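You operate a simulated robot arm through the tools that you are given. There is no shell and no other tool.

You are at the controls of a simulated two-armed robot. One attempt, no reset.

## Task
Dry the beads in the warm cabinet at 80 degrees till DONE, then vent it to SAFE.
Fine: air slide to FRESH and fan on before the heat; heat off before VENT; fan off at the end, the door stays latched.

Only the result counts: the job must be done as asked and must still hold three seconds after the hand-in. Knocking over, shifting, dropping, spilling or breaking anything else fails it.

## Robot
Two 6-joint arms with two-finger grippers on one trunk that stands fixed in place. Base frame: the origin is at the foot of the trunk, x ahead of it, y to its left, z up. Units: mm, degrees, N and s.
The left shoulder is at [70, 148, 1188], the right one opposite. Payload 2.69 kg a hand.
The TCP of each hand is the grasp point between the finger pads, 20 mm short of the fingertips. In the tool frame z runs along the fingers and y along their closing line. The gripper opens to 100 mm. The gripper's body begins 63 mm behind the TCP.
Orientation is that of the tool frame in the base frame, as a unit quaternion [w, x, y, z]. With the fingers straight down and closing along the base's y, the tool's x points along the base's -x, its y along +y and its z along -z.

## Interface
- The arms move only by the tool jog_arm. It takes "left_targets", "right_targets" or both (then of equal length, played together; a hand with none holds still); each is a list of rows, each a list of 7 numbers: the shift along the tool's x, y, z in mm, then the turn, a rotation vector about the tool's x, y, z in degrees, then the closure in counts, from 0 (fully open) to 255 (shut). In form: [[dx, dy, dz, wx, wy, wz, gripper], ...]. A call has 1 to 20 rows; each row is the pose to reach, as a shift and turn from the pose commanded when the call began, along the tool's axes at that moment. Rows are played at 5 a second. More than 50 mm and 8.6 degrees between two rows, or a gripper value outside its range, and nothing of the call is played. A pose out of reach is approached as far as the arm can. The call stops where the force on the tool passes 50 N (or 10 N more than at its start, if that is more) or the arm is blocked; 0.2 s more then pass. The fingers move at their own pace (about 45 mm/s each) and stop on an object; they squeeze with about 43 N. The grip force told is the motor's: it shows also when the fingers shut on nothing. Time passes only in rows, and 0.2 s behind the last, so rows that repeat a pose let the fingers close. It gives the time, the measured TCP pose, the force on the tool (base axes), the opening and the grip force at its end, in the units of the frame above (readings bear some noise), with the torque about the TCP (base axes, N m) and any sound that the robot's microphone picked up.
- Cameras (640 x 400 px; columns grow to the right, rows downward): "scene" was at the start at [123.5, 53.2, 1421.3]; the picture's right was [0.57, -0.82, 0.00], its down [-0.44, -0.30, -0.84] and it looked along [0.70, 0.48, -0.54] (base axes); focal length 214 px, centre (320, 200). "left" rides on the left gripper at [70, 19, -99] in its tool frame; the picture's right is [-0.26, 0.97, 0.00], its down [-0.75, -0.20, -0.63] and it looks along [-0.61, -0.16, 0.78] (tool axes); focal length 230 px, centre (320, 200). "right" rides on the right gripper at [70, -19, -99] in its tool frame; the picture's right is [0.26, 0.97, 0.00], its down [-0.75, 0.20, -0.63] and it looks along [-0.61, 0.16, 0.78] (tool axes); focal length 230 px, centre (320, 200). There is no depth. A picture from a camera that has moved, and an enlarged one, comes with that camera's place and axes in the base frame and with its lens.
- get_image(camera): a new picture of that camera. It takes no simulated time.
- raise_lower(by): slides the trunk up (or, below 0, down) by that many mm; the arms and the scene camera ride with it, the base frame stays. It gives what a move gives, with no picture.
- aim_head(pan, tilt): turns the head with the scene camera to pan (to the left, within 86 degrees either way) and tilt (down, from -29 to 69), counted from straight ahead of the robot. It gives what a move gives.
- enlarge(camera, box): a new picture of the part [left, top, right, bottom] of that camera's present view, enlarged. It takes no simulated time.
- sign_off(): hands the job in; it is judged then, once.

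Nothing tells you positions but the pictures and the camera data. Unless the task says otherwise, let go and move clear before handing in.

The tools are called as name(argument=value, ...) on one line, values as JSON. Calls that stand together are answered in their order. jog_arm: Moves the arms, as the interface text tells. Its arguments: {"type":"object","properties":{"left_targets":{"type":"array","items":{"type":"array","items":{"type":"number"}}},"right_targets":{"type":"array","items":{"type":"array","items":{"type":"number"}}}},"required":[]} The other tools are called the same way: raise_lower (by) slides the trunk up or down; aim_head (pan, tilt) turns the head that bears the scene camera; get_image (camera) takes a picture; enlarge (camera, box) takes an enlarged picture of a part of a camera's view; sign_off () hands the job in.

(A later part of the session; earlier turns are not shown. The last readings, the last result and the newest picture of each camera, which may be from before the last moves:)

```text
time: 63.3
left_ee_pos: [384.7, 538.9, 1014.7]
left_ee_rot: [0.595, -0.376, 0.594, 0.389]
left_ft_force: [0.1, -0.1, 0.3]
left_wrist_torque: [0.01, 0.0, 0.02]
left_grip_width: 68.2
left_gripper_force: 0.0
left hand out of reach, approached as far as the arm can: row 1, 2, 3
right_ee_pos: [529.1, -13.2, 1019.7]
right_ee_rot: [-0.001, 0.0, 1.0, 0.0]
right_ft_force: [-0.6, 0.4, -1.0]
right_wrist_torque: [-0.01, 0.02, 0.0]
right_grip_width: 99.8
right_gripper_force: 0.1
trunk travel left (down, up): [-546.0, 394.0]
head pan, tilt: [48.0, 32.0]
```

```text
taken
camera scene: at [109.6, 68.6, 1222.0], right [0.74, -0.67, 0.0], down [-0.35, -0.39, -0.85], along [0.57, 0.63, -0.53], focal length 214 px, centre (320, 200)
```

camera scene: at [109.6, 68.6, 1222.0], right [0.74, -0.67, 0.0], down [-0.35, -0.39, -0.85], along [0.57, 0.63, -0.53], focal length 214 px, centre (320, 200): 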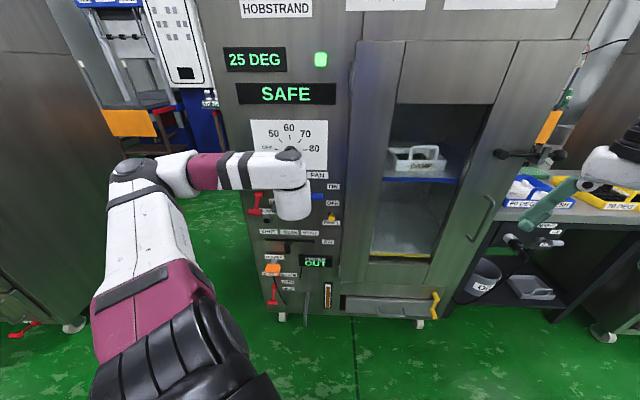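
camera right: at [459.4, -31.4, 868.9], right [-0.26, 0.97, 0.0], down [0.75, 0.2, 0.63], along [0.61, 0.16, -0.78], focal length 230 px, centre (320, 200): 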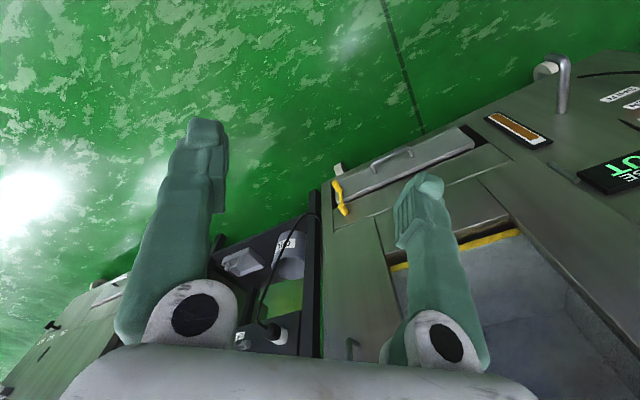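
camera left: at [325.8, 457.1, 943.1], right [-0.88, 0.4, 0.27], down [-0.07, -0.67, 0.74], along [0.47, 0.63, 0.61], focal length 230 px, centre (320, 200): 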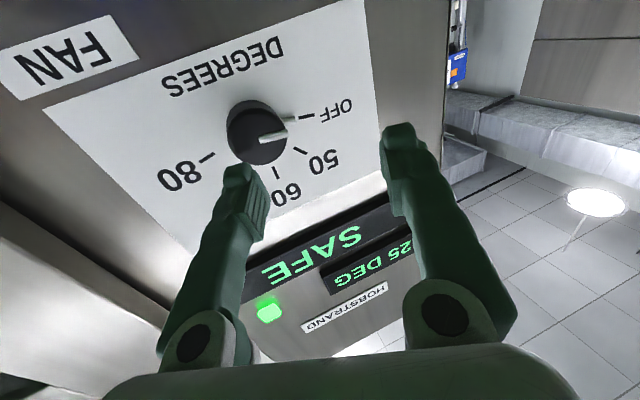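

jog_arm(left_targets=[[5, -12, 7, 0, 0, 0, 80], [10, -23, 14, 0, 0, 0, 80]])

jog_arm(left_targets=[[0, 0, 0, 7, 0, 0, 80]])

get_image(camera="left")

```text
time: 63.9
left_ee_pos: [390.9, 548.4, 1015.5]
left_ee_rot: [0.596, -0.377, 0.594, 0.388]
left_ft_force: [-0.9, 0.2, -0.2]
left_wrist_torque: [0.0, 0.0, 0.01]
left_grip_width: 68.6
left_gripper_force: 0.1
left hand out of reach, approached as far as the arm can: row 1, 2
right_ee_pos: [530.2, -13.1, 1020.7]
right_ee_rot: [-0.001, 0.0, 1.0, 0.0]
right_ft_force: [-0.4, -0.1, 0.8]
right_wrist_torque: [-0.01, -0.01, -0.01]
right_grip_width: 99.8
right_gripper_force: 0.0
trunk travel left (down, up): [-546.0, 394.0]
head pan, tilt: [48.0, 32.0]
```

```text
time: 64.3
left_ee_pos: [393.0, 545.6, 1015.6]
left_ee_rot: [0.618, -0.339, 0.615, 0.353]
left_ft_force: [-0.1, -0.8, -0.5]
left_wrist_torque: [-0.01, 0.0, 0.06]
left_grip_width: 68.6
left_gripper_force: 0.0
left hand out of reach, approached as far as the arm can: row 1
right_ee_pos: [528.3, -15.3, 1020.5]
right_ee_rot: [-0.001, 0.0, 1.0, 0.0]
right_ft_force: [-0.2, -0.9, 0.7]
right_wrist_torque: [0.05, 0.0, -0.02]
right_grip_width: 100.0
right_gripper_force: 0.1
trunk travel left (down, up): [-546.0, 394.0]
head pan, tilt: [48.0, 32.0]
```

```text
taken
camera left: at [324.3, 471.4, 944.4], right [-0.82, 0.5, 0.27], down [-0.15, -0.66, 0.74], along [0.55, 0.57, 0.62], focal length 230 px, centre (320, 200)
```

left: 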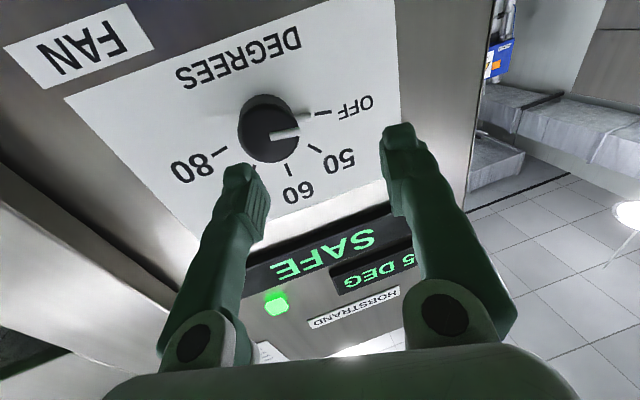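

A level hand can't reach here, but the pads' planes contain the knob's axis whatever the pitch, so a 40° down-pitched hand can still grip and turn the knob. That needs a higher trunk. I'll back off, raise the trunk, and pitch the hand down.

jog_arm(left_targets=[[-5, 0, -25, 0, 0, 0, 80], [-10, 0, -45, 0, 0, 0, 80]])

raise_lower(by=280)

jog_arm(left_targets=[[0, 0, 0, 0, 8, 0, 80], [0, 0, 0, 0, 16, 0, 80], [0, 0, 0, 0, 24, 0, 80], [0, 0, 0, 0, 32, 0, 80], [0, 0, 0, 0, 40, 0, 80]])

get_image(camera="left")

get_image(camera="scene")

```text
time: 64.9
left_ee_pos: [369.4, 505.3, 1024.6]
left_ee_rot: [0.619, -0.339, 0.616, 0.351]
left_ft_force: [-0.1, 0.1, -0.2]
left_wrist_torque: [-0.01, 0.06, 0.02]
left_grip_width: 68.7
left_gripper_force: 0.0
right_ee_pos: [530.1, -15.8, 1020.7]
right_ee_rot: [-0.001, 0.001, 1.0, 0.001]
right_ft_force: [-0.1, -0.4, -1.0]
right_wrist_torque: [0.06, -0.03, -0.03]
right_grip_width: 99.8
right_gripper_force: 0.0
trunk travel left (down, up): [-546.0, 394.0]
head pan, tilt: [48.0, 32.0]
```

```text
time: 67.7
left_ee_pos: [369.5, 509.3, 1304.2]
left_ee_rot: [0.618, -0.339, 0.616, 0.352]
left_ft_force: [-0.1, -1.1, 0.4]
left_wrist_torque: [-0.01, 0.05, 0.0]
left_grip_width: 68.6
left_gripper_force: 0.1
right_ee_pos: [530.7, -13.3, 1300.6]
right_ee_rot: [0.0, 0.0, 1.0, 0.0]
right_ft_force: [0.0, -0.1, 0.2]
right_wrist_torque: [0.04, 0.01, -0.02]
right_grip_width: 100.2
right_gripper_force: 0.1
trunk travel left (down, up): [-826.0, 114.0]
head pan, tilt: [48.0, 32.0]
```

```text
time: 68.9
left_ee_pos: [383.1, 494.0, 1301.7]
left_ee_rot: [0.369, -0.441, 0.79, 0.214]
left_ft_force: [0.2, -1.0, -0.2]
left_wrist_torque: [-0.01, 0.02, 0.0]
left_grip_width: 68.7
left_gripper_force: 0.0
left hand out of reach, approached as far as the arm can: row 1, 2, 3, 4, 5
right_ee_pos: [529.6, -9.3, 1299.6]
right_ee_rot: [-0.001, -0.001, 1.0, 0.0]
right_ft_force: [0.0, 0.0, -0.6]
right_wrist_torque: [-0.06, 0.0, -0.01]
right_grip_width: 100.1
right_gripper_force: 0.0
trunk travel left (down, up): [-826.0, 114.0]
head pan, tilt: [48.0, 32.0]
```

```text
taken
camera left: at [303.0, 400.3, 1311.4], right [-0.74, 0.64, 0.21], down [0.18, -0.12, 0.98], along [0.65, 0.76, -0.03], focal length 230 px, centre (320, 200)
```

left: 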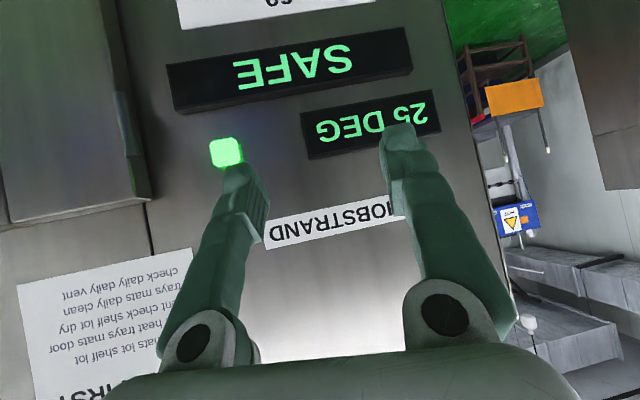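

```text
taken
camera scene: at [109.6, 72.5, 1501.8], right [0.74, -0.67, 0.0], down [-0.35, -0.4, -0.85], along [0.57, 0.63, -0.53], focal length 214 px, centre (320, 200)
```

scene: 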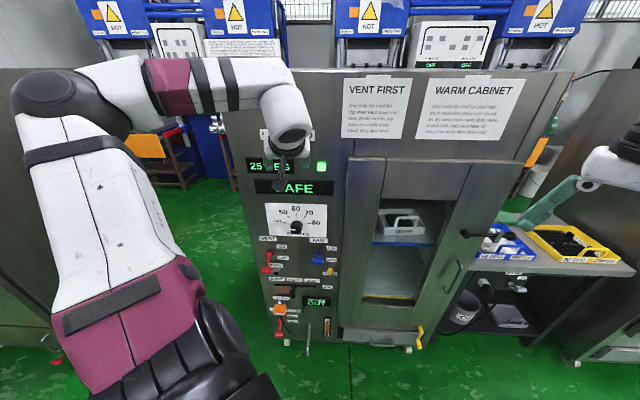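

The hand is pitched 40° down in a comfortable posture. I'll now lower it in front of the knob with yaw squared to the panel.

jog_arm(left_targets=[[29, 2, 28, 2, 0, 1.5, 80], [58, 4, 56, 4, 0, 3, 80], [87, 5, 84, 6, 0, 4.5, 80], [116, 7, 112, 8, 0, 6, 80], [145, 9, 140, 9.5, 0, 7.6, 80], [173, 11, 167, 11, 0, 9.1, 80]])

get_image(camera="left")

get_image(camera="scene")

```text
time: 70.3
left_ee_pos: [375.1, 519.9, 1068.8]
left_ee_rot: [0.391, -0.339, 0.84, 0.165]
left_ft_force: [-0.2, 0.8, 0.3]
left_wrist_torque: [0.02, -0.03, 0.01]
left_grip_width: 68.2
left_gripper_force: 0.1
left hand out of reach, approached as far as the arm can: row 1, 2, 3, 4, 6
right_ee_pos: [530.7, -10.5, 1299.5]
right_ee_rot: [-0.001, 0.0, 1.0, -0.001]
right_ft_force: [-0.3, 0.6, -0.1]
right_wrist_torque: [-0.08, 0.02, -0.04]
right_grip_width: 100.0
right_gripper_force: 0.1
trunk travel left (down, up): [-826.0, 114.0]
head pan, tilt: [48.0, 32.0]
```

```text
taken
camera left: at [274.9, 448.7, 1078.3], right [-0.56, 0.8, 0.21], down [0.15, -0.15, 0.98], along [0.82, 0.57, -0.03], focal length 230 px, centre (320, 200)
```

left: 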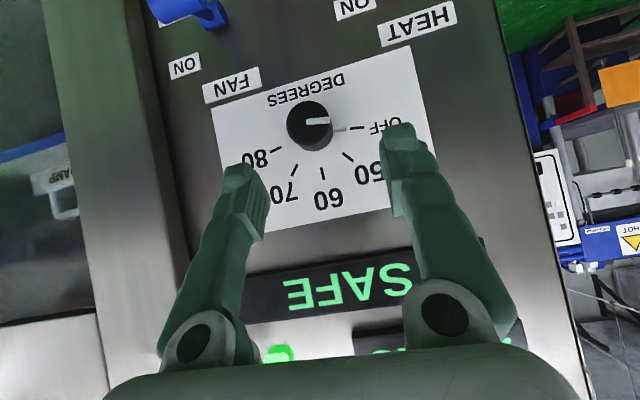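

```text
taken
camera scene: at [111.4, 72.0, 1501.7], right [0.74, -0.67, 0.0], down [-0.36, -0.4, -0.85], along [0.57, 0.63, -0.53], focal length 214 px, centre (320, 200)
```

scene: 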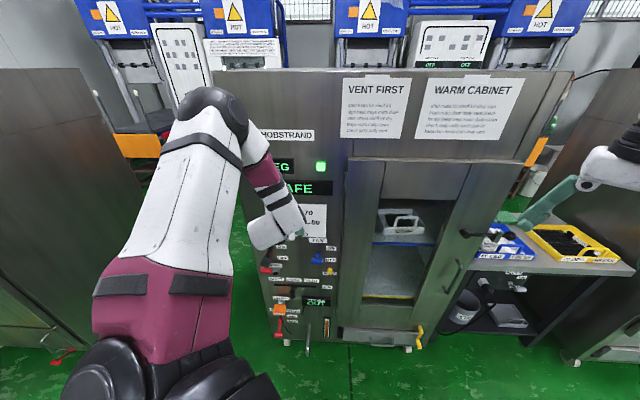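

The knob is now ahead of the hand, with its centre at about e=-94.5, z=997. I'll line up and approach along the tool axis, stopping 30 mm short to check.

jog_arm(left_targets=[[1, -8, 26, 0, 0, 0, 80], [1, -8, 51, 0, 0, 0, 80], [1, -8, 76, 0, 0, 0, 80]])

get_image(camera="left")

```text
time: 71.1
left_ee_pos: [385.9, 558.0, 1056.0]
left_ee_rot: [0.393, -0.338, 0.839, 0.166]
left_ft_force: [-0.7, 0.1, -0.8]
left_wrist_torque: [-0.02, 0.01, -0.01]
left_grip_width: 68.5
left_gripper_force: 0.1
left hand out of reach, approached as far as the arm can: row 1, 2, 3
right_ee_pos: [529.4, -12.1, 1300.7]
right_ee_rot: [-0.001, 0.0, 1.0, 0.0]
right_ft_force: [-0.2, -0.3, 0.1]
right_wrist_torque: [-0.02, -0.03, -0.03]
right_grip_width: 100.1
right_gripper_force: 0.1
trunk travel left (down, up): [-826.0, 114.0]
head pan, tilt: [48.0, 32.0]
```

```text
taken
camera left: at [286.3, 486.9, 1065.8], right [-0.55, 0.81, 0.21], down [0.14, -0.16, 0.98], along [0.82, 0.57, -0.03], focal length 230 px, centre (320, 200)
```

left: 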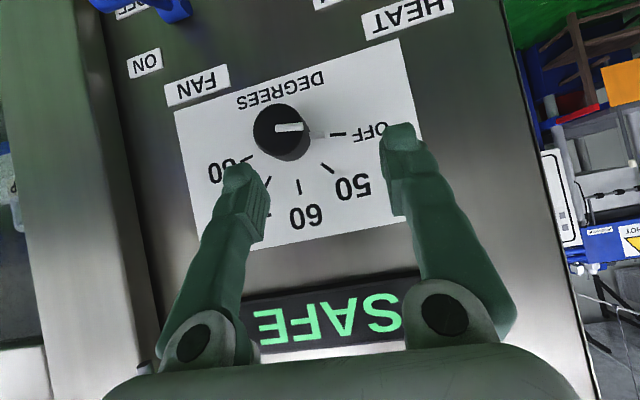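

The elbow-up posture prefers the hand lower relative to the shoulder. I'll raise the trunk its remaining 110 mm and come down to the knob again.

jog_arm(left_targets=[[0, 0, -25, 0, 0, 0, 80]])

raise_lower(by=110)

jog_arm(left_targets=[[24, -7, 20, 0, 0, 0, 80], [48, -14, 40, 0, 0, 0, 80], [72, -21, 60, 0, 0, 0, 80], [92, -27, 77, 0, 0, 0, 80]])

get_image(camera="left")

get_image(camera="scene")

```text
time: 71.5
left_ee_pos: [368.0, 545.9, 1071.9]
left_ee_rot: [0.393, -0.339, 0.839, 0.164]
left_ft_force: [-1.4, -0.2, 0.4]
left_wrist_torque: [0.02, -0.01, -0.03]
left_grip_width: 68.6
left_gripper_force: 0.0
right_ee_pos: [527.3, -10.7, 1302.0]
right_ee_rot: [0.001, 0.001, 1.0, -0.001]
right_ft_force: [0.0, 0.4, -0.6]
right_wrist_torque: [-0.04, -0.03, -0.01]
right_grip_width: 100.1
right_gripper_force: 0.0
trunk travel left (down, up): [-826.0, 114.0]
head pan, tilt: [48.0, 32.0]
```

```text
time: 73.0
left_ee_pos: [371.1, 543.8, 1181.8]
left_ee_rot: [0.392, -0.338, 0.839, 0.166]
left_ft_force: [0.0, 0.4, 0.0]
left_wrist_torque: [-0.03, -0.04, 0.02]
left_grip_width: 68.6
left_gripper_force: 0.0
right_ee_pos: [530.3, -11.7, 1409.7]
right_ee_rot: [-0.001, 0.0, 1.0, 0.0]
right_ft_force: [-0.2, -0.4, -0.1]
right_wrist_torque: [-0.01, -0.01, -0.04]
right_grip_width: 100.0
right_gripper_force: 0.1
trunk travel left (down, up): [-936.0, 4.0]
head pan, tilt: [48.0, 32.0]
```

```text
time: 74.0
left_ee_pos: [391.3, 527.0, 1062.4]
left_ee_rot: [0.391, -0.337, 0.84, 0.167]
left_ft_force: [-0.6, -0.7, -0.2]
left_wrist_torque: [-0.02, -0.01, -0.02]
left_grip_width: 68.6
left_gripper_force: 0.0
right_ee_pos: [529.7, -13.1, 1409.7]
right_ee_rot: [-0.001, 0.0, 1.0, 0.0]
right_ft_force: [-0.3, 0.6, 0.7]
right_wrist_torque: [0.0, -0.05, -0.02]
right_grip_width: 99.9
right_gripper_force: 0.1
trunk travel left (down, up): [-936.0, 4.0]
head pan, tilt: [48.0, 32.0]
```

```text
taken
camera left: at [290.7, 454.9, 1071.0], right [-0.55, 0.8, 0.21], down [0.15, -0.16, 0.98], along [0.82, 0.57, -0.03], focal length 230 px, centre (320, 200)
```

left: 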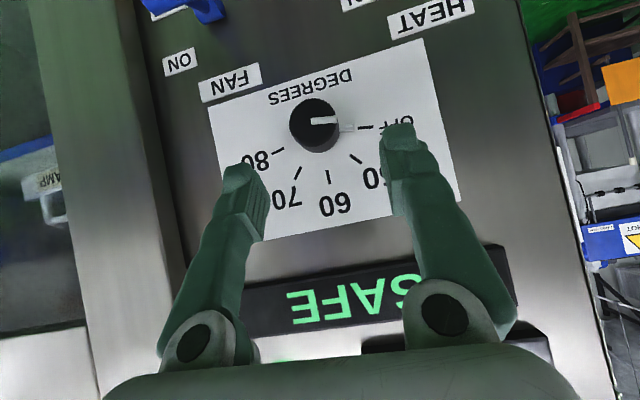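

```text
taken
camera scene: at [110.3, 68.5, 1612.0], right [0.74, -0.67, 0.0], down [-0.36, -0.39, -0.85], along [0.57, 0.63, -0.53], focal length 214 px, centre (320, 200)
```

scene: 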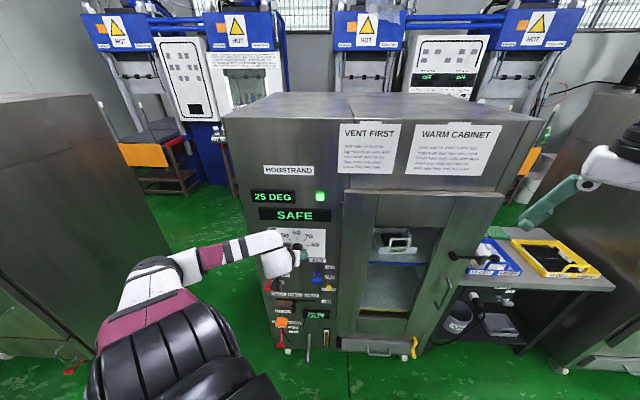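

All rows were reached this time. I'll advance in line with the knob, stopping just before the fingers overlap it.

jog_arm(left_targets=[[3, -1, 25, 0, 0, 0, 80], [6, -1, 45, 0, 0, 0, 80], [6, -1, 62, 0, 0, 0, 80]])

get_image(camera="left")

enlarge(camera="scene", box=[230, 180, 360, 300])

```text
time: 74.8
left_ee_pos: [422.5, 556.4, 1015.5]
left_ee_rot: [0.391, -0.337, 0.84, 0.164]
left_ft_force: [-0.4, 0.4, -0.1]
left_wrist_torque: [0.03, -0.01, -0.01]
left_grip_width: 68.6
left_gripper_force: 0.1
right_ee_pos: [530.6, -12.2, 1410.7]
right_ee_rot: [-0.001, 0.001, 1.0, 0.0]
right_ft_force: [-0.5, 0.6, -0.3]
right_wrist_torque: [-0.02, -0.01, 0.01]
right_grip_width: 100.2
right_gripper_force: 0.0
trunk travel left (down, up): [-936.0, 4.0]
head pan, tilt: [48.0, 32.0]
```

```text
taken
camera left: at [322.3, 486.5, 1025.9], right [-0.55, 0.81, 0.21], down [0.15, -0.16, 0.98], along [0.82, 0.57, -0.03], focal length 230 px, centre (320, 200)
```

left: 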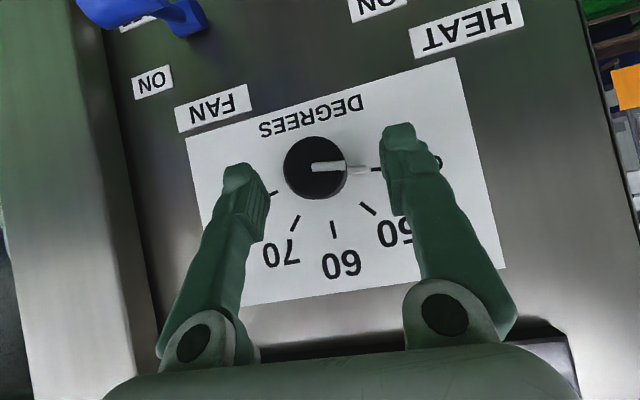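

```text
3.33 times, centred on (295, 240) of scene
camera zoom: at [110.1, 69.9, 1611.9], right [0.74, -0.67, 0.0], down [-0.35, -0.39, -0.85], along [0.57, 0.63, -0.53], focal length 715 px, centre (403, 67)
```

zoom: 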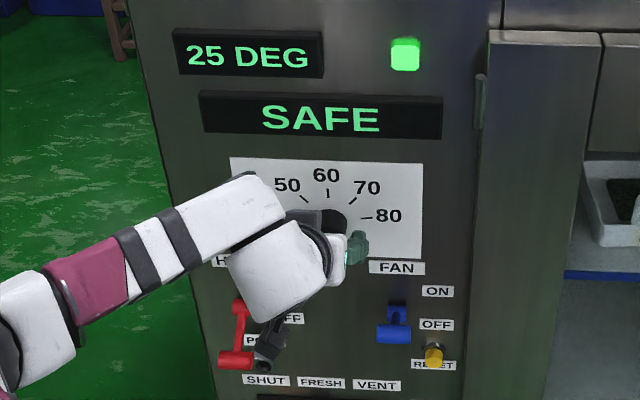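

enlarge(camera="left", box=[260, 110, 420, 240])

```text
3.08 times, centred on (340, 175) of left
camera zoom: at [322.3, 486.5, 1025.9], right [-0.55, 0.81, 0.21], down [0.15, -0.16, 0.98], along [0.82, 0.57, -0.03], focal length 708 px, centre (258, 277)
```

zoom: 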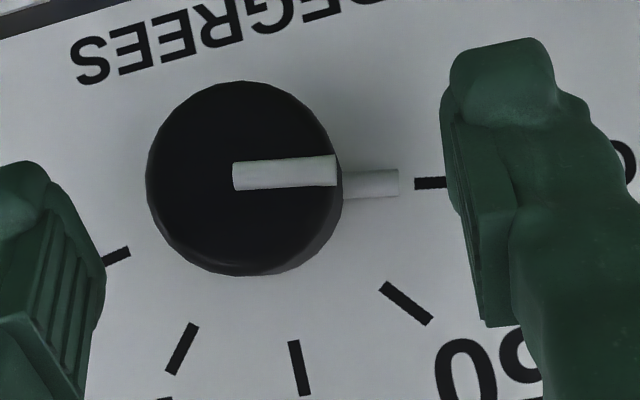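

The knob's front face is at d≈716, radius about 20, axis at e≈-93.7, z≈1000, with a pointer at its base on the OFF side. I'll swing the hand 40° counter-clockwise around the knob axis before gripping, so I have room to turn clockwise and the fingers avoid the pointer.

jog_arm(left_targets=[[0, 2, 0, 5.14, 0, -6.13, 80], [0.5, 4, 0.5, 10.28, 0, -12.26, 80], [1, 6, 1, 15.4, 0, -18.4, 80], [1.3, 8, 1.2, 20.6, 0, -24.5, 80], [1.6, 10.2, 1.35, 25.7, 0, -30.6, 80]])

get_image(camera="left")

```text
time: 76.0
left_ee_pos: [415.9, 552.5, 1021.5]
left_ee_rot: [0.482, -0.446, 0.745, -0.117]
left_ft_force: [-0.2, -0.9, -0.2]
left_wrist_torque: [-0.01, 0.04, 0.0]
left_grip_width: 68.5
left_gripper_force: 0.0
left hand out of reach, approached as far as the arm can: row 5
right_ee_pos: [529.1, -12.8, 1409.5]
right_ee_rot: [-0.001, 0.001, 1.0, 0.0]
right_ft_force: [0.3, 0.6, -0.3]
right_wrist_torque: [-0.01, 0.02, -0.02]
right_grip_width: 99.9
right_gripper_force: 0.1
trunk travel left (down, up): [-936.0, 4.0]
head pan, tilt: [48.0, 32.0]
```

```text
taken
camera left: at [315.2, 484.0, 1017.9], right [-0.5, 0.76, -0.42], down [-0.3, 0.31, 0.9], along [0.81, 0.58, 0.08], focal length 230 px, centre (320, 200)
```

left: 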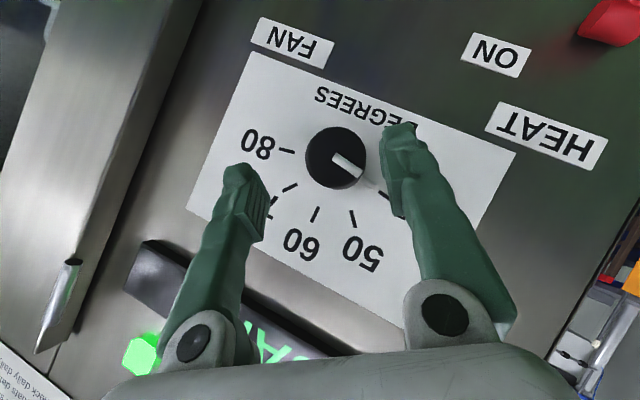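

The fingers straddle the knob at about -38°, with a small offset. I'll advance to the grip point with that corrected, then check.

jog_arm(left_targets=[[-2, 6, 9, 0, 0, 0, 80], [-3, 11.3, 18, 0, 0, 0, 80], [-3.5, 11.3, 27, 0, 0, 0, 80]])

get_image(camera="left")

```text
time: 76.8
left_ee_pos: [433.6, 551.1, 1019.7]
left_ee_rot: [0.485, -0.452, 0.737, -0.128]
left_ft_force: [0.1, 0.3, -0.2]
left_wrist_torque: [0.01, 0.0, -0.04]
left_grip_width: 68.7
left_gripper_force: 0.1
left hand out of reach, approached as far as the arm can: row 1, 2, 3
right_ee_pos: [530.1, -13.2, 1410.9]
right_ee_rot: [-0.001, 0.0, 1.0, 0.0]
right_ft_force: [0.4, -0.7, 0.1]
right_wrist_torque: [-0.01, 0.01, 0.0]
right_grip_width: 99.8
right_gripper_force: 0.1
trunk travel left (down, up): [-936.0, 4.0]
head pan, tilt: [48.0, 32.0]
```

```text
taken
camera left: at [332.0, 481.0, 1014.0], right [-0.49, 0.74, -0.45], down [-0.32, 0.33, 0.89], along [0.81, 0.59, 0.08], focal length 230 px, centre (320, 200)
```

left: 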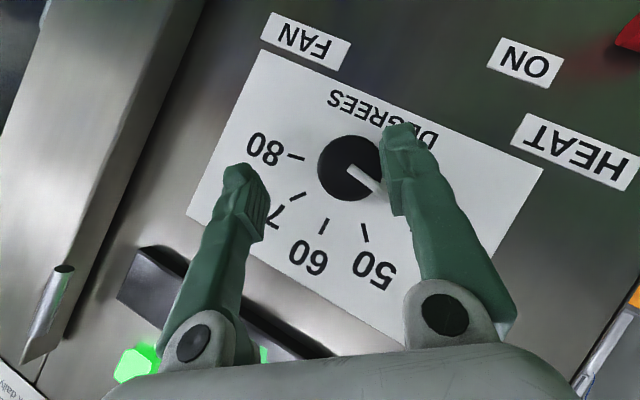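

That swing angle is out of reach close in. I'll back out, rotate the hand back to nearly upright around the knob axis, and lower the trunk a little for more reach.

jog_arm(left_targets=[[0, 0, -20, 0, 0, 0, 80], [0, 0, -40, 0, 0, 0, 80], [0, 0, -40, -5.1, 0, 6.1, 80], [0, 0, -40, -10.3, 0, 12.2, 80], [0, 0, -40, -15.4, 0, 18.4, 80], [0, 0, -40, -20.6, 0, 24.5, 80]])

raise_lower(by=-60)

get_image(camera="left")

```text
time: 78.2
left_ee_pos: [400.3, 539.6, 1037.5]
left_ee_rot: [0.415, -0.363, 0.827, 0.109]
left_ft_force: [0.2, 0.3, 1.1]
left_wrist_torque: [-0.01, -0.02, 0.01]
left_grip_width: 68.5
left_gripper_force: 0.1
left hand out of reach, approached as far as the arm can: row 2
right_ee_pos: [529.8, -12.6, 1409.3]
right_ee_rot: [0.0, 0.0, 1.0, 0.0]
right_ft_force: [-0.1, 0.0, -0.7]
right_wrist_torque: [0.05, -0.01, 0.03]
right_grip_width: 100.0
right_gripper_force: 0.0
trunk travel left (down, up): [-936.0, 4.0]
head pan, tilt: [48.0, 32.0]
```

```text
time: 79.2
left_ee_pos: [398.1, 539.4, 979.3]
left_ee_rot: [0.415, -0.364, 0.827, 0.108]
left_ft_force: [0.4, -1.0, 0.2]
left_wrist_torque: [0.02, -0.01, -0.01]
left_grip_width: 68.4
left_gripper_force: 0.0
right_ee_pos: [529.1, -12.4, 1350.1]
right_ee_rot: [-0.001, 0.0, 1.0, 0.0]
right_ft_force: [-0.3, -0.6, 0.9]
right_wrist_torque: [0.02, 0.0, -0.02]
right_grip_width: 100.0
right_gripper_force: 0.0
trunk travel left (down, up): [-876.0, 64.0]
head pan, tilt: [48.0, 32.0]
```

```text
taken
camera left: at [298.5, 469.3, 985.9], right [-0.57, 0.82, 0.08], down [0.05, -0.06, 1.0], along [0.82, 0.57, -0.01], focal length 230 px, centre (320, 200)
```

left: 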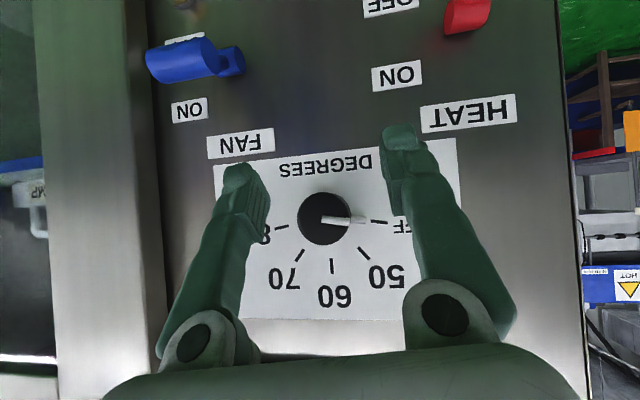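

jog_arm(left_targets=[[-24, -4, -13, 0, 0, 0, 80], [-47, -8, -25.5, 0, 0, 0, 80], [-47, -8, -5, 0, 0, 0, 80], [-47, -8, 8, 0, 0, 0, 80]])

get_image(camera="left")

```text
time: 80.2
left_ee_pos: [427.6, 562.5, 1010.2]
left_ee_rot: [0.414, -0.364, 0.827, 0.107]
left_ft_force: [0.4, -0.7, 0.0]
left_wrist_torque: [-0.03, 0.01, 0.02]
left_grip_width: 68.4
left_gripper_force: 0.0
right_ee_pos: [529.8, -12.1, 1348.9]
right_ee_rot: [-0.001, 0.0, 1.0, -0.001]
right_ft_force: [0.2, 0.0, 0.1]
right_wrist_torque: [-0.03, -0.01, 0.0]
right_grip_width: 100.1
right_gripper_force: 0.1
trunk travel left (down, up): [-876.0, 64.0]
head pan, tilt: [48.0, 32.0]
```

```text
taken
camera left: at [327.7, 491.8, 1017.7], right [-0.57, 0.82, 0.08], down [0.05, -0.06, 1.0], along [0.82, 0.57, -0.01], focal length 230 px, centre (320, 200)
```

left: 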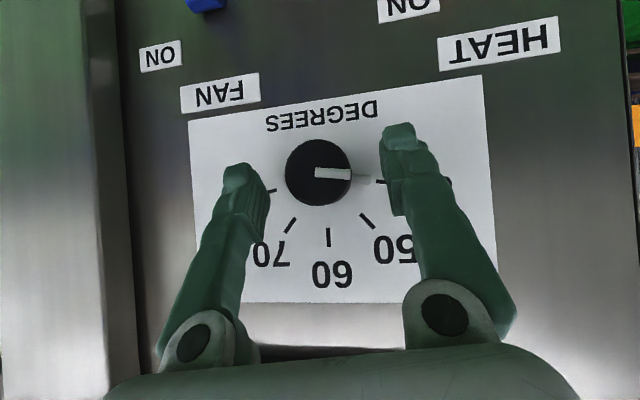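

The knob is centred between the fingers. I'll move in the last 10 mm and close on it.

jog_arm(left_targets=[[0, 0, 6, 0, 0, 0, 80], [0, 0, 11, 0, 0, 0, 80], [0, 0, 11, 0, 0, 0, 120], [0, 0, 11, 0, 0, 0, 160], [0, 0, 11, 0, 0, 0, 190], [0, 0, 11, 0, 0, 0, 190]])

get_image(camera="left")

```text
time: 81.5
left_ee_pos: [436.2, 565.0, 1005.1]
left_ee_rot: [0.415, -0.364, 0.827, 0.109]
left_ft_force: [8.0, -5.1, 0.2]
left_wrist_torque: [-0.06, 0.02, -0.22]
left_grip_width: 40.7
left_gripper_force: 39.1
right_ee_pos: [531.9, -15.8, 1348.6]
right_ee_rot: [-0.002, 0.0, 1.0, 0.0]
right_ft_force: [0.2, -0.8, 0.2]
right_wrist_torque: [0.0, 0.04, 0.03]
right_grip_width: 99.8
right_gripper_force: 0.1
trunk travel left (down, up): [-876.0, 64.0]
head pan, tilt: [48.0, 32.0]
```

```text
taken
camera left: at [336.1, 494.8, 1011.5], right [-0.57, 0.82, 0.08], down [0.05, -0.06, 1.0], along [0.82, 0.57, -0.01], focal length 230 px, centre (320, 200)
```

left: 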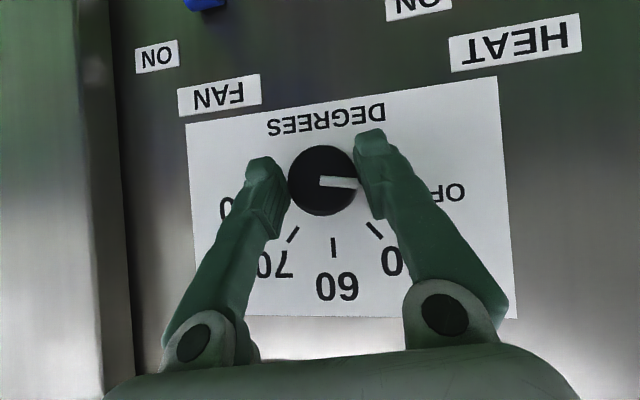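

The knob is gripped (40.7 mm). I'll turn it 48° clockwise about its own axis.

jog_arm(left_targets=[[0, -0.6, 0, -5.1, 0.1, 6.2, 190], [0.2, -1.2, 0.2, -10.2, 0.2, 12.3, 190], [0.5, -1.8, 0.4, -15.3, 0.3, 18.5, 190], [0.7, -2.5, 0.6, -20.4, 0.4, 24.6, 190], [1, -3.1, 0.8, -25.6, 0.6, 30.8, 190], [1.2, -3.7, 1, -30.7, 0.7, 37, 190]])

get_image(camera="left")

get_image(camera="scene")

```text
time: 82.4
left_ee_pos: [439.8, 563.1, 1009.1]
left_ee_rot: [0.332, -0.28, 0.864, 0.256]
left_ft_force: [21.7, -13.8, -14.1]
left_wrist_torque: [-0.07, -0.32, 0.26]
left_grip_width: 41.1
left_gripper_force: 44.1
left hand out of reach, approached as far as the arm can: row 3, 4
right_ee_pos: [541.7, -12.7, 1344.8]
right_ee_rot: [-0.004, -0.002, 1.0, 0.0]
right_ft_force: [0.1, -0.6, 0.2]
right_wrist_torque: [0.01, -0.03, 0.0]
right_grip_width: 100.1
right_gripper_force: 0.1
trunk travel left (down, up): [-876.0, 64.0]
head pan, tilt: [48.0, 32.0]
stopped in row 4 (left hand): the force on the tool passed its limit at 59 N (the readings are from after the stop); the commanded pose is now the measured one
```

```text
taken
camera left: at [340.7, 492.9, 1026.6], right [-0.47, 0.77, 0.43], down [0.33, -0.3, 0.9], along [0.82, 0.56, -0.11], focal length 230 px, centre (320, 200)
```

left: 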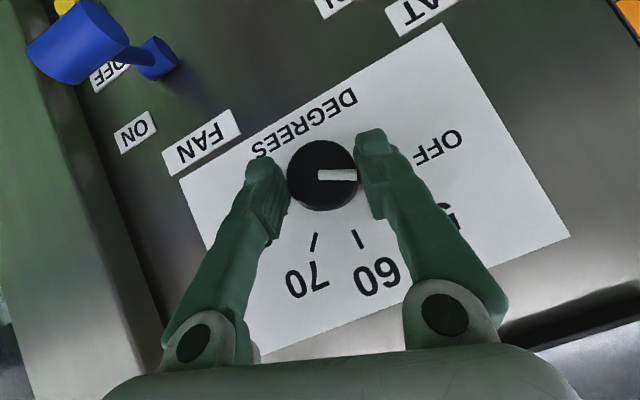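

```text
taken
camera scene: at [125.6, 67.0, 1551.0], right [0.74, -0.67, -0.01], down [-0.37, -0.39, -0.84], along [0.57, 0.63, -0.54], focal length 214 px, centre (320, 200)
```

scene: 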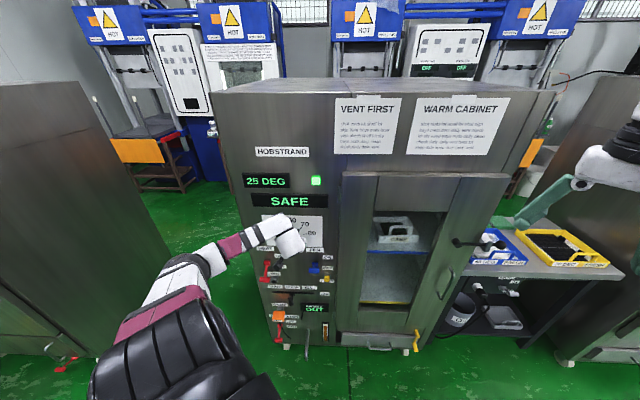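

The knob turned about 25° before the arm's reach limit at this swing angle. I'll ratchet instead: open, swing back 40°, regrip and turn again.

jog_arm(left_targets=[[0, 0, 0, 0, 0, 0, 80], [0, 0, 0, 0, 0, 0, 80], [0, 0, 0, 0, 0, 0, 80], [1, 1, 0.6, 5.3, -0.3, -6, 80], [2, 2, 1.2, 10.6, -0.6, -12, 80], [3.2, 3.3, 1.8, 15.9, -1, -18, 80], [4.3, 4.4, 2.4, 21.2, -1.3, -24, 80], [5.4, 5.5, 3.1, 26.5, -1.6, -29.9, 80]])

get_image(camera="left")

```text
time: 84.2
left_ee_pos: [420.0, 574.5, 1007.2]
left_ee_rot: [0.457, -0.406, 0.791, -0.032]
left_ft_force: [0.6, 0.0, -0.6]
left_wrist_torque: [0.01, 0.04, -0.01]
left_grip_width: 68.4
left_gripper_force: 0.0
right_ee_pos: [527.9, -11.0, 1351.0]
right_ee_rot: [-0.001, -0.001, 1.0, 0.0]
right_ft_force: [0.7, 0.5, 0.2]
right_wrist_torque: [0.03, -0.02, -0.05]
right_grip_width: 99.7
right_gripper_force: 0.1
trunk travel left (down, up): [-876.0, 64.0]
head pan, tilt: [48.0, 32.0]
```

```text
taken
camera left: at [317.0, 507.0, 1008.6], right [-0.53, 0.82, -0.23], down [-0.16, 0.17, 0.97], along [0.83, 0.55, 0.04], focal length 230 px, centre (320, 200)
```

left: 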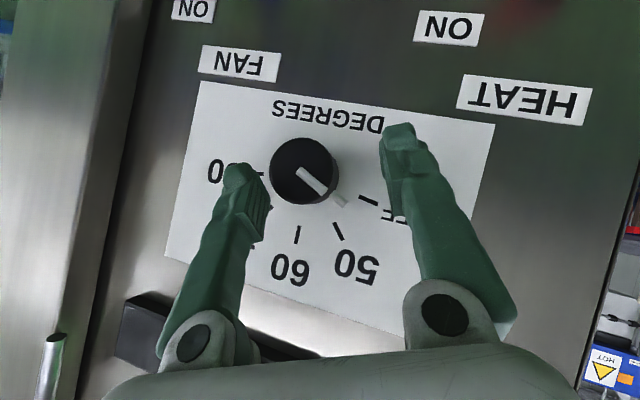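

The pointer sits between OFF and 50, and the hand is about 12 mm off-centre after the trunk's flex was released. I'll recentre, close, and turn 38°.

jog_arm(left_targets=[[1.6, -6, 0, 0, 0, 0, 80], [3.2, -12.4, 5, 0, 0, 0, 80], [3.2, -12.4, 9.8, 0, 0, 0, 80], [3.2, -12.4, 9.8, 0, 0, 0, 130], [3.2, -12.4, 9.8, 0, 0, 0, 190], [3.2, -12.4, 9.8, 0, 0, 0, 190]])

get_image(camera="left")

```text
time: 85.6
left_ee_pos: [435.4, 565.3, 1004.0]
left_ee_rot: [0.455, -0.406, 0.792, -0.031]
left_ft_force: [-0.6, 0.1, -0.5]
left_wrist_torque: [0.04, -0.01, 0.08]
left_grip_width: 40.5
left_gripper_force: 32.3
right_ee_pos: [529.7, -10.6, 1349.9]
right_ee_rot: [0.001, -0.002, 1.0, 0.001]
right_ft_force: [-0.1, -0.1, 0.8]
right_wrist_torque: [0.01, 0.02, 0.01]
right_grip_width: 100.0
right_gripper_force: 0.0
trunk travel left (down, up): [-876.0, 64.0]
head pan, tilt: [48.0, 32.0]
```

```text
taken
camera left: at [331.7, 499.2, 1005.7], right [-0.53, 0.82, -0.23], down [-0.15, 0.17, 0.97], along [0.83, 0.55, 0.04], focal length 230 px, centre (320, 200)
```

left: 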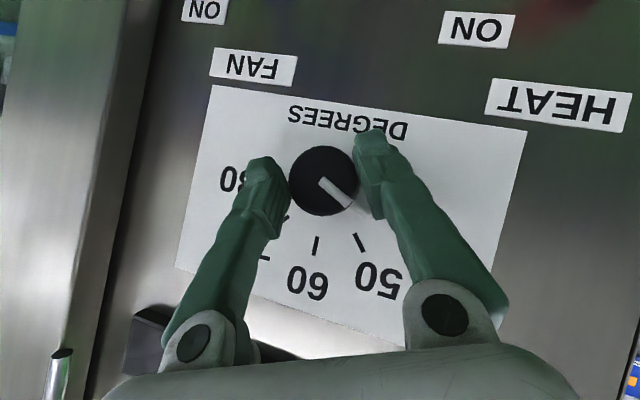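

It is a clean, force-free grip. Turning 34° clockwise.

jog_arm(left_targets=[[0.1, -0.5, 0.1, -4.4, 0.3, 5.1, 190], [0.2, -1, 0.2, -8.9, 0.5, 10.3, 190], [0.3, -1.5, 0.3, -13.3, 0.8, 15.4, 190], [0.4, -2, 0.4, -17.8, 1, 20.6, 190], [0.5, -2.5, 0.5, -22.2, 1.3, 25.7, 190]])

get_image(camera="left")

```text
time: 86.8
left_ee_pos: [438.7, 564.4, 1006.2]
left_ee_rot: [0.355, -0.299, 0.858, 0.219]
left_ft_force: [-0.8, -0.5, -0.2]
left_wrist_torque: [0.47, -0.46, 0.37]
left_grip_width: 40.1
left_gripper_force: 44.6
right_ee_pos: [530.5, -12.5, 1352.0]
right_ee_rot: [0.0, -0.002, 1.0, -0.001]
right_ft_force: [0.6, -1.1, 0.4]
right_wrist_torque: [0.03, 0.02, -0.01]
right_grip_width: 100.0
right_gripper_force: 0.0
trunk travel left (down, up): [-876.0, 64.0]
head pan, tilt: [48.0, 32.0]
```

```text
taken
camera left: at [337.5, 493.6, 1020.8], right [-0.5, 0.79, 0.35], down [0.26, -0.25, 0.93], along [0.83, 0.56, -0.08], focal length 230 px, centre (320, 200)
```

left: 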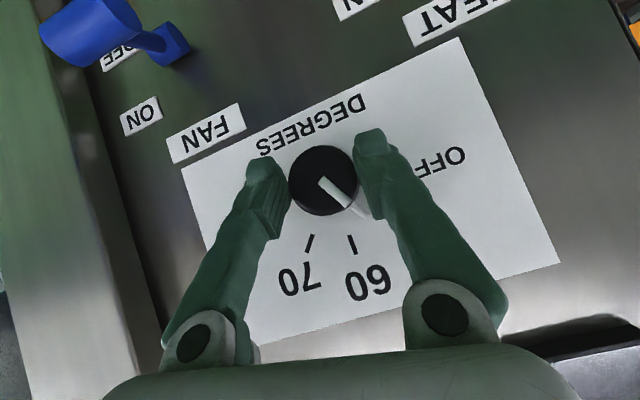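

That turned cleanly. I'll run a full ratchet cycle: open, swing back 36°, regrip, and turn forward 36°.

jog_arm(left_targets=[[0, 0, 0, 0, 0, 0, 80], [0, 0, 0, 0, 0, 0, 80], [0, 0, 0, 0, 0, 0, 80], [0.6, 0.5, 0, 4.7, -0.3, -5.4, 80], [1.3, 1, 0.1, 9.4, -0.6, -10.9, 80], [1.9, 1.5, 0.2, 14.1, -0.8, -16.3, 80], [2.6, 2, 0.2, 18.8, -1.1, -21.8, 80], [3.2, 2.5, 0.3, 23.5, -1.4, -27.2, 80], [3.2, 2.5, 0.3, 23.5, -1.4, -27.2, 130], [3.2, 2.5, 0.3, 23.5, -1.4, -27.2, 190], [3.2, 2.5, 0.3, 23.5, -1.4, -27.2, 190], [3.2, 2.5, 0.3, 23.5, -1.4, -27.2, 190], [2.6, 2, 0.2, 18.8, -1.1, -21.8, 190], [1.9, 1.5, 0.2, 14.1, -0.8, -16.3, 190], [1.3, 1, 0.1, 9.4, -0.6, -10.9, 190], [0.6, 0.5, 0, 4.7, -0.3, -5.4, 190], [0, 0, 0, 0, 0, 0, 190]])

get_image(camera="left")

```text
time: 90.4
left_ee_pos: [436.8, 563.1, 1003.4]
left_ee_rot: [0.353, -0.301, 0.859, 0.218]
left_ft_force: [-5.4, -5.7, -10.3]
left_wrist_torque: [0.52, -0.5, -0.14]
left_grip_width: 39.9
left_gripper_force: 45.2
right_ee_pos: [529.4, -10.8, 1349.7]
right_ee_rot: [0.0, -0.002, 1.0, 0.0]
right_ft_force: [-1.2, 0.1, -0.2]
right_wrist_torque: [0.01, 0.01, 0.02]
right_grip_width: 100.1
right_gripper_force: 0.0
trunk travel left (down, up): [-876.0, 64.0]
head pan, tilt: [48.0, 32.0]
```

```text
taken
camera left: at [336.8, 493.0, 1020.2], right [-0.5, 0.79, 0.35], down [0.26, -0.24, 0.93], along [0.82, 0.56, -0.09], focal length 230 px, centre (320, 200)
```

left: 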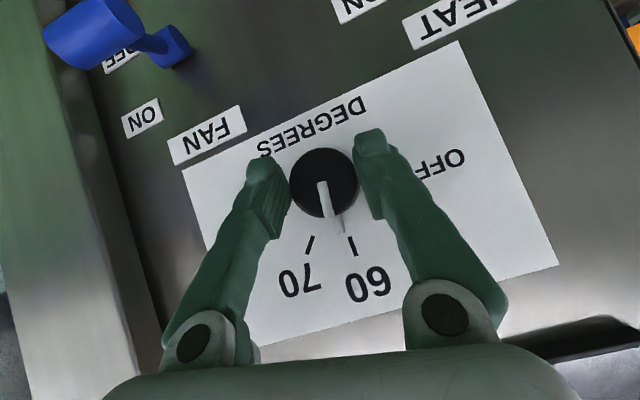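

The pointer is now near 60. Repeating the ratchet cycle.

jog_arm(left_targets=[[0, 0, 0, 0, 0, 0, 80], [0, 0, 0, 0, 0, 0, 80], [0, 0, 0, 0, 0, 0, 80], [0.6, 0.5, 0, 4.7, -0.3, -5.4, 80], [1.3, 1, 0.1, 9.4, -0.6, -10.9, 80], [1.9, 1.5, 0.2, 14.1, -0.8, -16.3, 80], [2.6, 2, 0.2, 18.8, -1.1, -21.8, 80], [3.2, 2.5, 0.3, 23.5, -1.4, -27.2, 80], [3.2, 2.5, 0.3, 23.5, -1.4, -27.2, 130], [3.2, 2.5, 0.3, 23.5, -1.4, -27.2, 190], [3.2, 2.5, 0.3, 23.5, -1.4, -27.2, 190], [3.2, 2.5, 0.3, 23.5, -1.4, -27.2, 190], [2.6, 2, 0.2, 18.8, -1.1, -21.8, 190], [1.9, 1.5, 0.2, 14.1, -0.8, -16.3, 190], [1.3, 1, 0.1, 9.4, -0.6, -10.9, 190], [0.6, 0.5, 0, 4.7, -0.3, -5.4, 190], [0, 0, 0, 0, 0, 0, 190]])

get_image(camera="left")

```text
time: 94.0
left_ee_pos: [435.3, 563.4, 1005.1]
left_ee_rot: [0.353, -0.301, 0.858, 0.219]
left_ft_force: [-5.0, -8.4, -10.6]
left_wrist_torque: [0.28, -0.27, -0.21]
left_grip_width: 40.3
left_gripper_force: 44.9
right_ee_pos: [530.0, -11.6, 1351.0]
right_ee_rot: [0.001, -0.001, 1.0, 0.0]
right_ft_force: [0.2, -0.5, -0.6]
right_wrist_torque: [0.03, -0.01, 0.01]
right_grip_width: 99.7
right_gripper_force: 0.0
trunk travel left (down, up): [-876.0, 64.0]
head pan, tilt: [48.0, 32.0]
```

```text
taken
camera left: at [336.6, 492.9, 1019.9], right [-0.5, 0.79, 0.35], down [0.26, -0.24, 0.93], along [0.82, 0.56, -0.09], focal length 230 px, centre (320, 200)
```

left: 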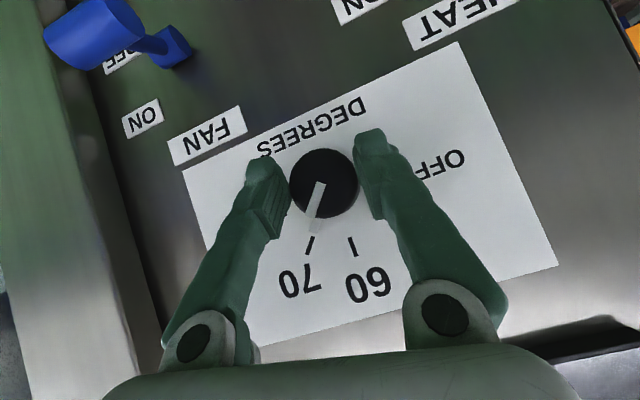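

The pointer is at about 70. One more cycle, then I'll fine-tune to 80.

jog_arm(left_targets=[[0, 0, 0, 0, 0, 0, 80], [0, 0, 0, 0, 0, 0, 80], [0, 0, 0, 0, 0, 0, 80], [0.6, 0.5, 0, 4.7, -0.3, -5.4, 80], [1.3, 1, 0.1, 9.4, -0.6, -10.9, 80], [1.9, 1.5, 0.2, 14.1, -0.8, -16.3, 80], [2.6, 2, 0.2, 18.8, -1.1, -21.8, 80], [3.2, 2.5, 0.3, 23.5, -1.4, -27.2, 80], [3.2, 2.5, 0.3, 23.5, -1.4, -27.2, 130], [3.2, 2.5, 0.3, 23.5, -1.4, -27.2, 190], [3.2, 2.5, 0.3, 23.5, -1.4, -27.2, 190], [3.2, 2.5, 0.3, 23.5, -1.4, -27.2, 190], [2.6, 2, 0.2, 18.8, -1.1, -21.8, 190], [1.9, 1.5, 0.2, 14.1, -0.8, -16.3, 190], [1.3, 1, 0.1, 9.4, -0.6, -10.9, 190], [0.6, 0.5, 0, 4.7, -0.3, -5.4, 190], [0, 0, 0, 0, 0, 0, 190]])

jog_arm(left_targets=[[0, 0, 0, 0, 0, 0, 80], [0, 0, 0, 0, 0, 0, 80], [0, 0, 0, 0, 0, 0, 80], [0.6, 0.5, 0, 4.7, -0.3, -5.4, 80], [1.3, 1, 0.1, 9.4, -0.6, -10.9, 80]])

get_image(camera="left")

enlarge(camera="left", box=[200, 100, 440, 310])

```text
time: 97.6
left_ee_pos: [437.2, 563.7, 1004.5]
left_ee_rot: [0.354, -0.301, 0.858, 0.22]
left_ft_force: [-2.6, -2.9, -3.8]
left_wrist_torque: [0.72, -0.7, -0.18]
left_grip_width: 40.7
left_gripper_force: 45.2
right_ee_pos: [528.2, -12.0, 1348.8]
right_ee_rot: [0.0, -0.002, 1.0, 0.0]
right_ft_force: [0.2, -1.2, 0.9]
right_wrist_torque: [-0.02, 0.0, 0.0]
right_grip_width: 100.0
right_gripper_force: 0.1
trunk travel left (down, up): [-876.0, 64.0]
head pan, tilt: [48.0, 32.0]
```

```text
time: 98.8
left_ee_pos: [434.0, 564.7, 1004.4]
left_ee_rot: [0.404, -0.35, 0.838, 0.113]
left_ft_force: [0.0, -0.5, 0.3]
left_wrist_torque: [0.02, -0.01, 0.03]
left_grip_width: 68.9
left_gripper_force: 0.1
right_ee_pos: [528.4, -10.3, 1350.6]
right_ee_rot: [0.0, -0.002, 1.0, 0.0]
right_ft_force: [0.1, 0.7, -0.2]
right_wrist_torque: [0.03, 0.01, -0.01]
right_grip_width: 100.3
right_gripper_force: 0.0
trunk travel left (down, up): [-876.0, 64.0]
head pan, tilt: [48.0, 32.0]
```

```text
taken
camera left: at [332.9, 496.8, 1013.9], right [-0.54, 0.83, 0.1], down [0.08, -0.07, 0.99], along [0.84, 0.55, -0.03], focal length 230 px, centre (320, 200)
```

left: 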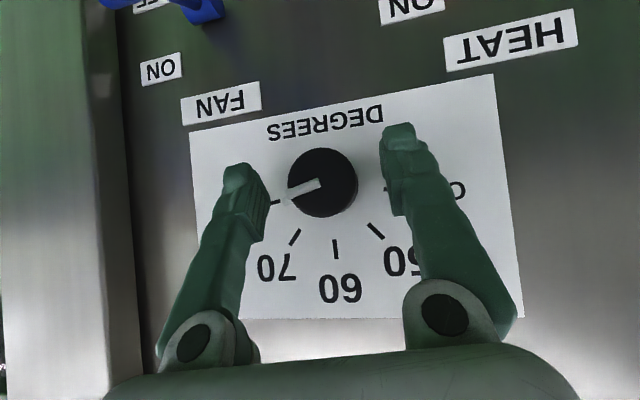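

```text
1.90 times, centred on (320, 205) of left
camera zoom: at [332.9, 496.8, 1013.9], right [-0.54, 0.83, 0.1], down [0.08, -0.07, 0.99], along [0.84, 0.55, -0.03], focal length 438 px, centre (320, 190)
```

zoom: 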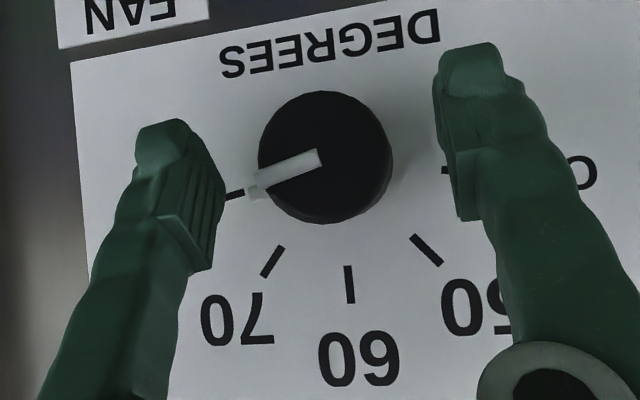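

The pointer lines up with the 80 tick. I'll back the hand off and check from the scene camera.

jog_arm(left_targets=[[0, 0, -20, 0, 0, 0, 80], [0, 0, -45, 0, 0, 0, 80], [0, 0, -75, 0, 0, 0, 80]])

get_image(camera="left")

enlarge(camera="scene", box=[220, 150, 380, 330])

```text
time: 99.6
left_ee_pos: [391.7, 527.9, 1054.2]
left_ee_rot: [0.403, -0.35, 0.838, 0.114]
left_ft_force: [0.4, -1.0, -0.1]
left_wrist_torque: [-0.03, -0.02, 0.01]
left_grip_width: 68.5
left_gripper_force: 0.1
right_ee_pos: [529.8, -13.2, 1349.2]
right_ee_rot: [0.0, -0.001, 1.0, 0.0]
right_ft_force: [-0.5, -0.3, -0.7]
right_wrist_torque: [0.01, 0.01, -0.02]
right_grip_width: 100.1
right_gripper_force: 0.1
trunk travel left (down, up): [-876.0, 64.0]
head pan, tilt: [48.0, 32.0]
```

```text
taken
camera left: at [289.5, 460.6, 1063.7], right [-0.54, 0.83, 0.11], down [0.08, -0.07, 0.99], along [0.84, 0.55, -0.03], focal length 230 px, centre (320, 200)
```

left: 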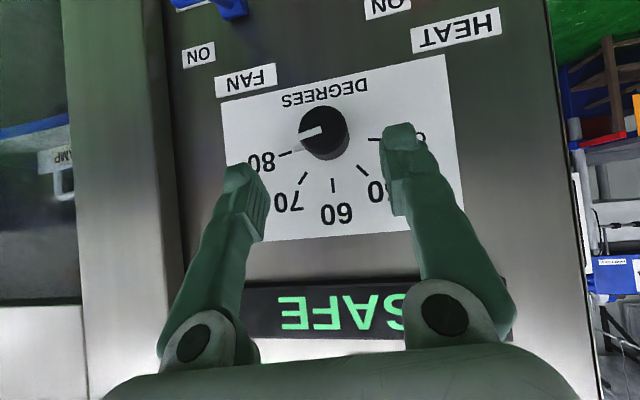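

```text
2.22 times, centred on (300, 240) of scene
camera zoom: at [109.1, 68.0, 1552.0], right [0.74, -0.67, 0.0], down [-0.35, -0.39, -0.85], along [0.57, 0.63, -0.53], focal length 477 px, centre (364, 111)
```

zoom: 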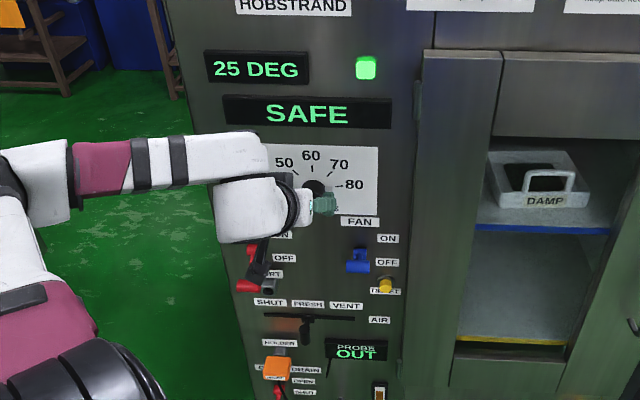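

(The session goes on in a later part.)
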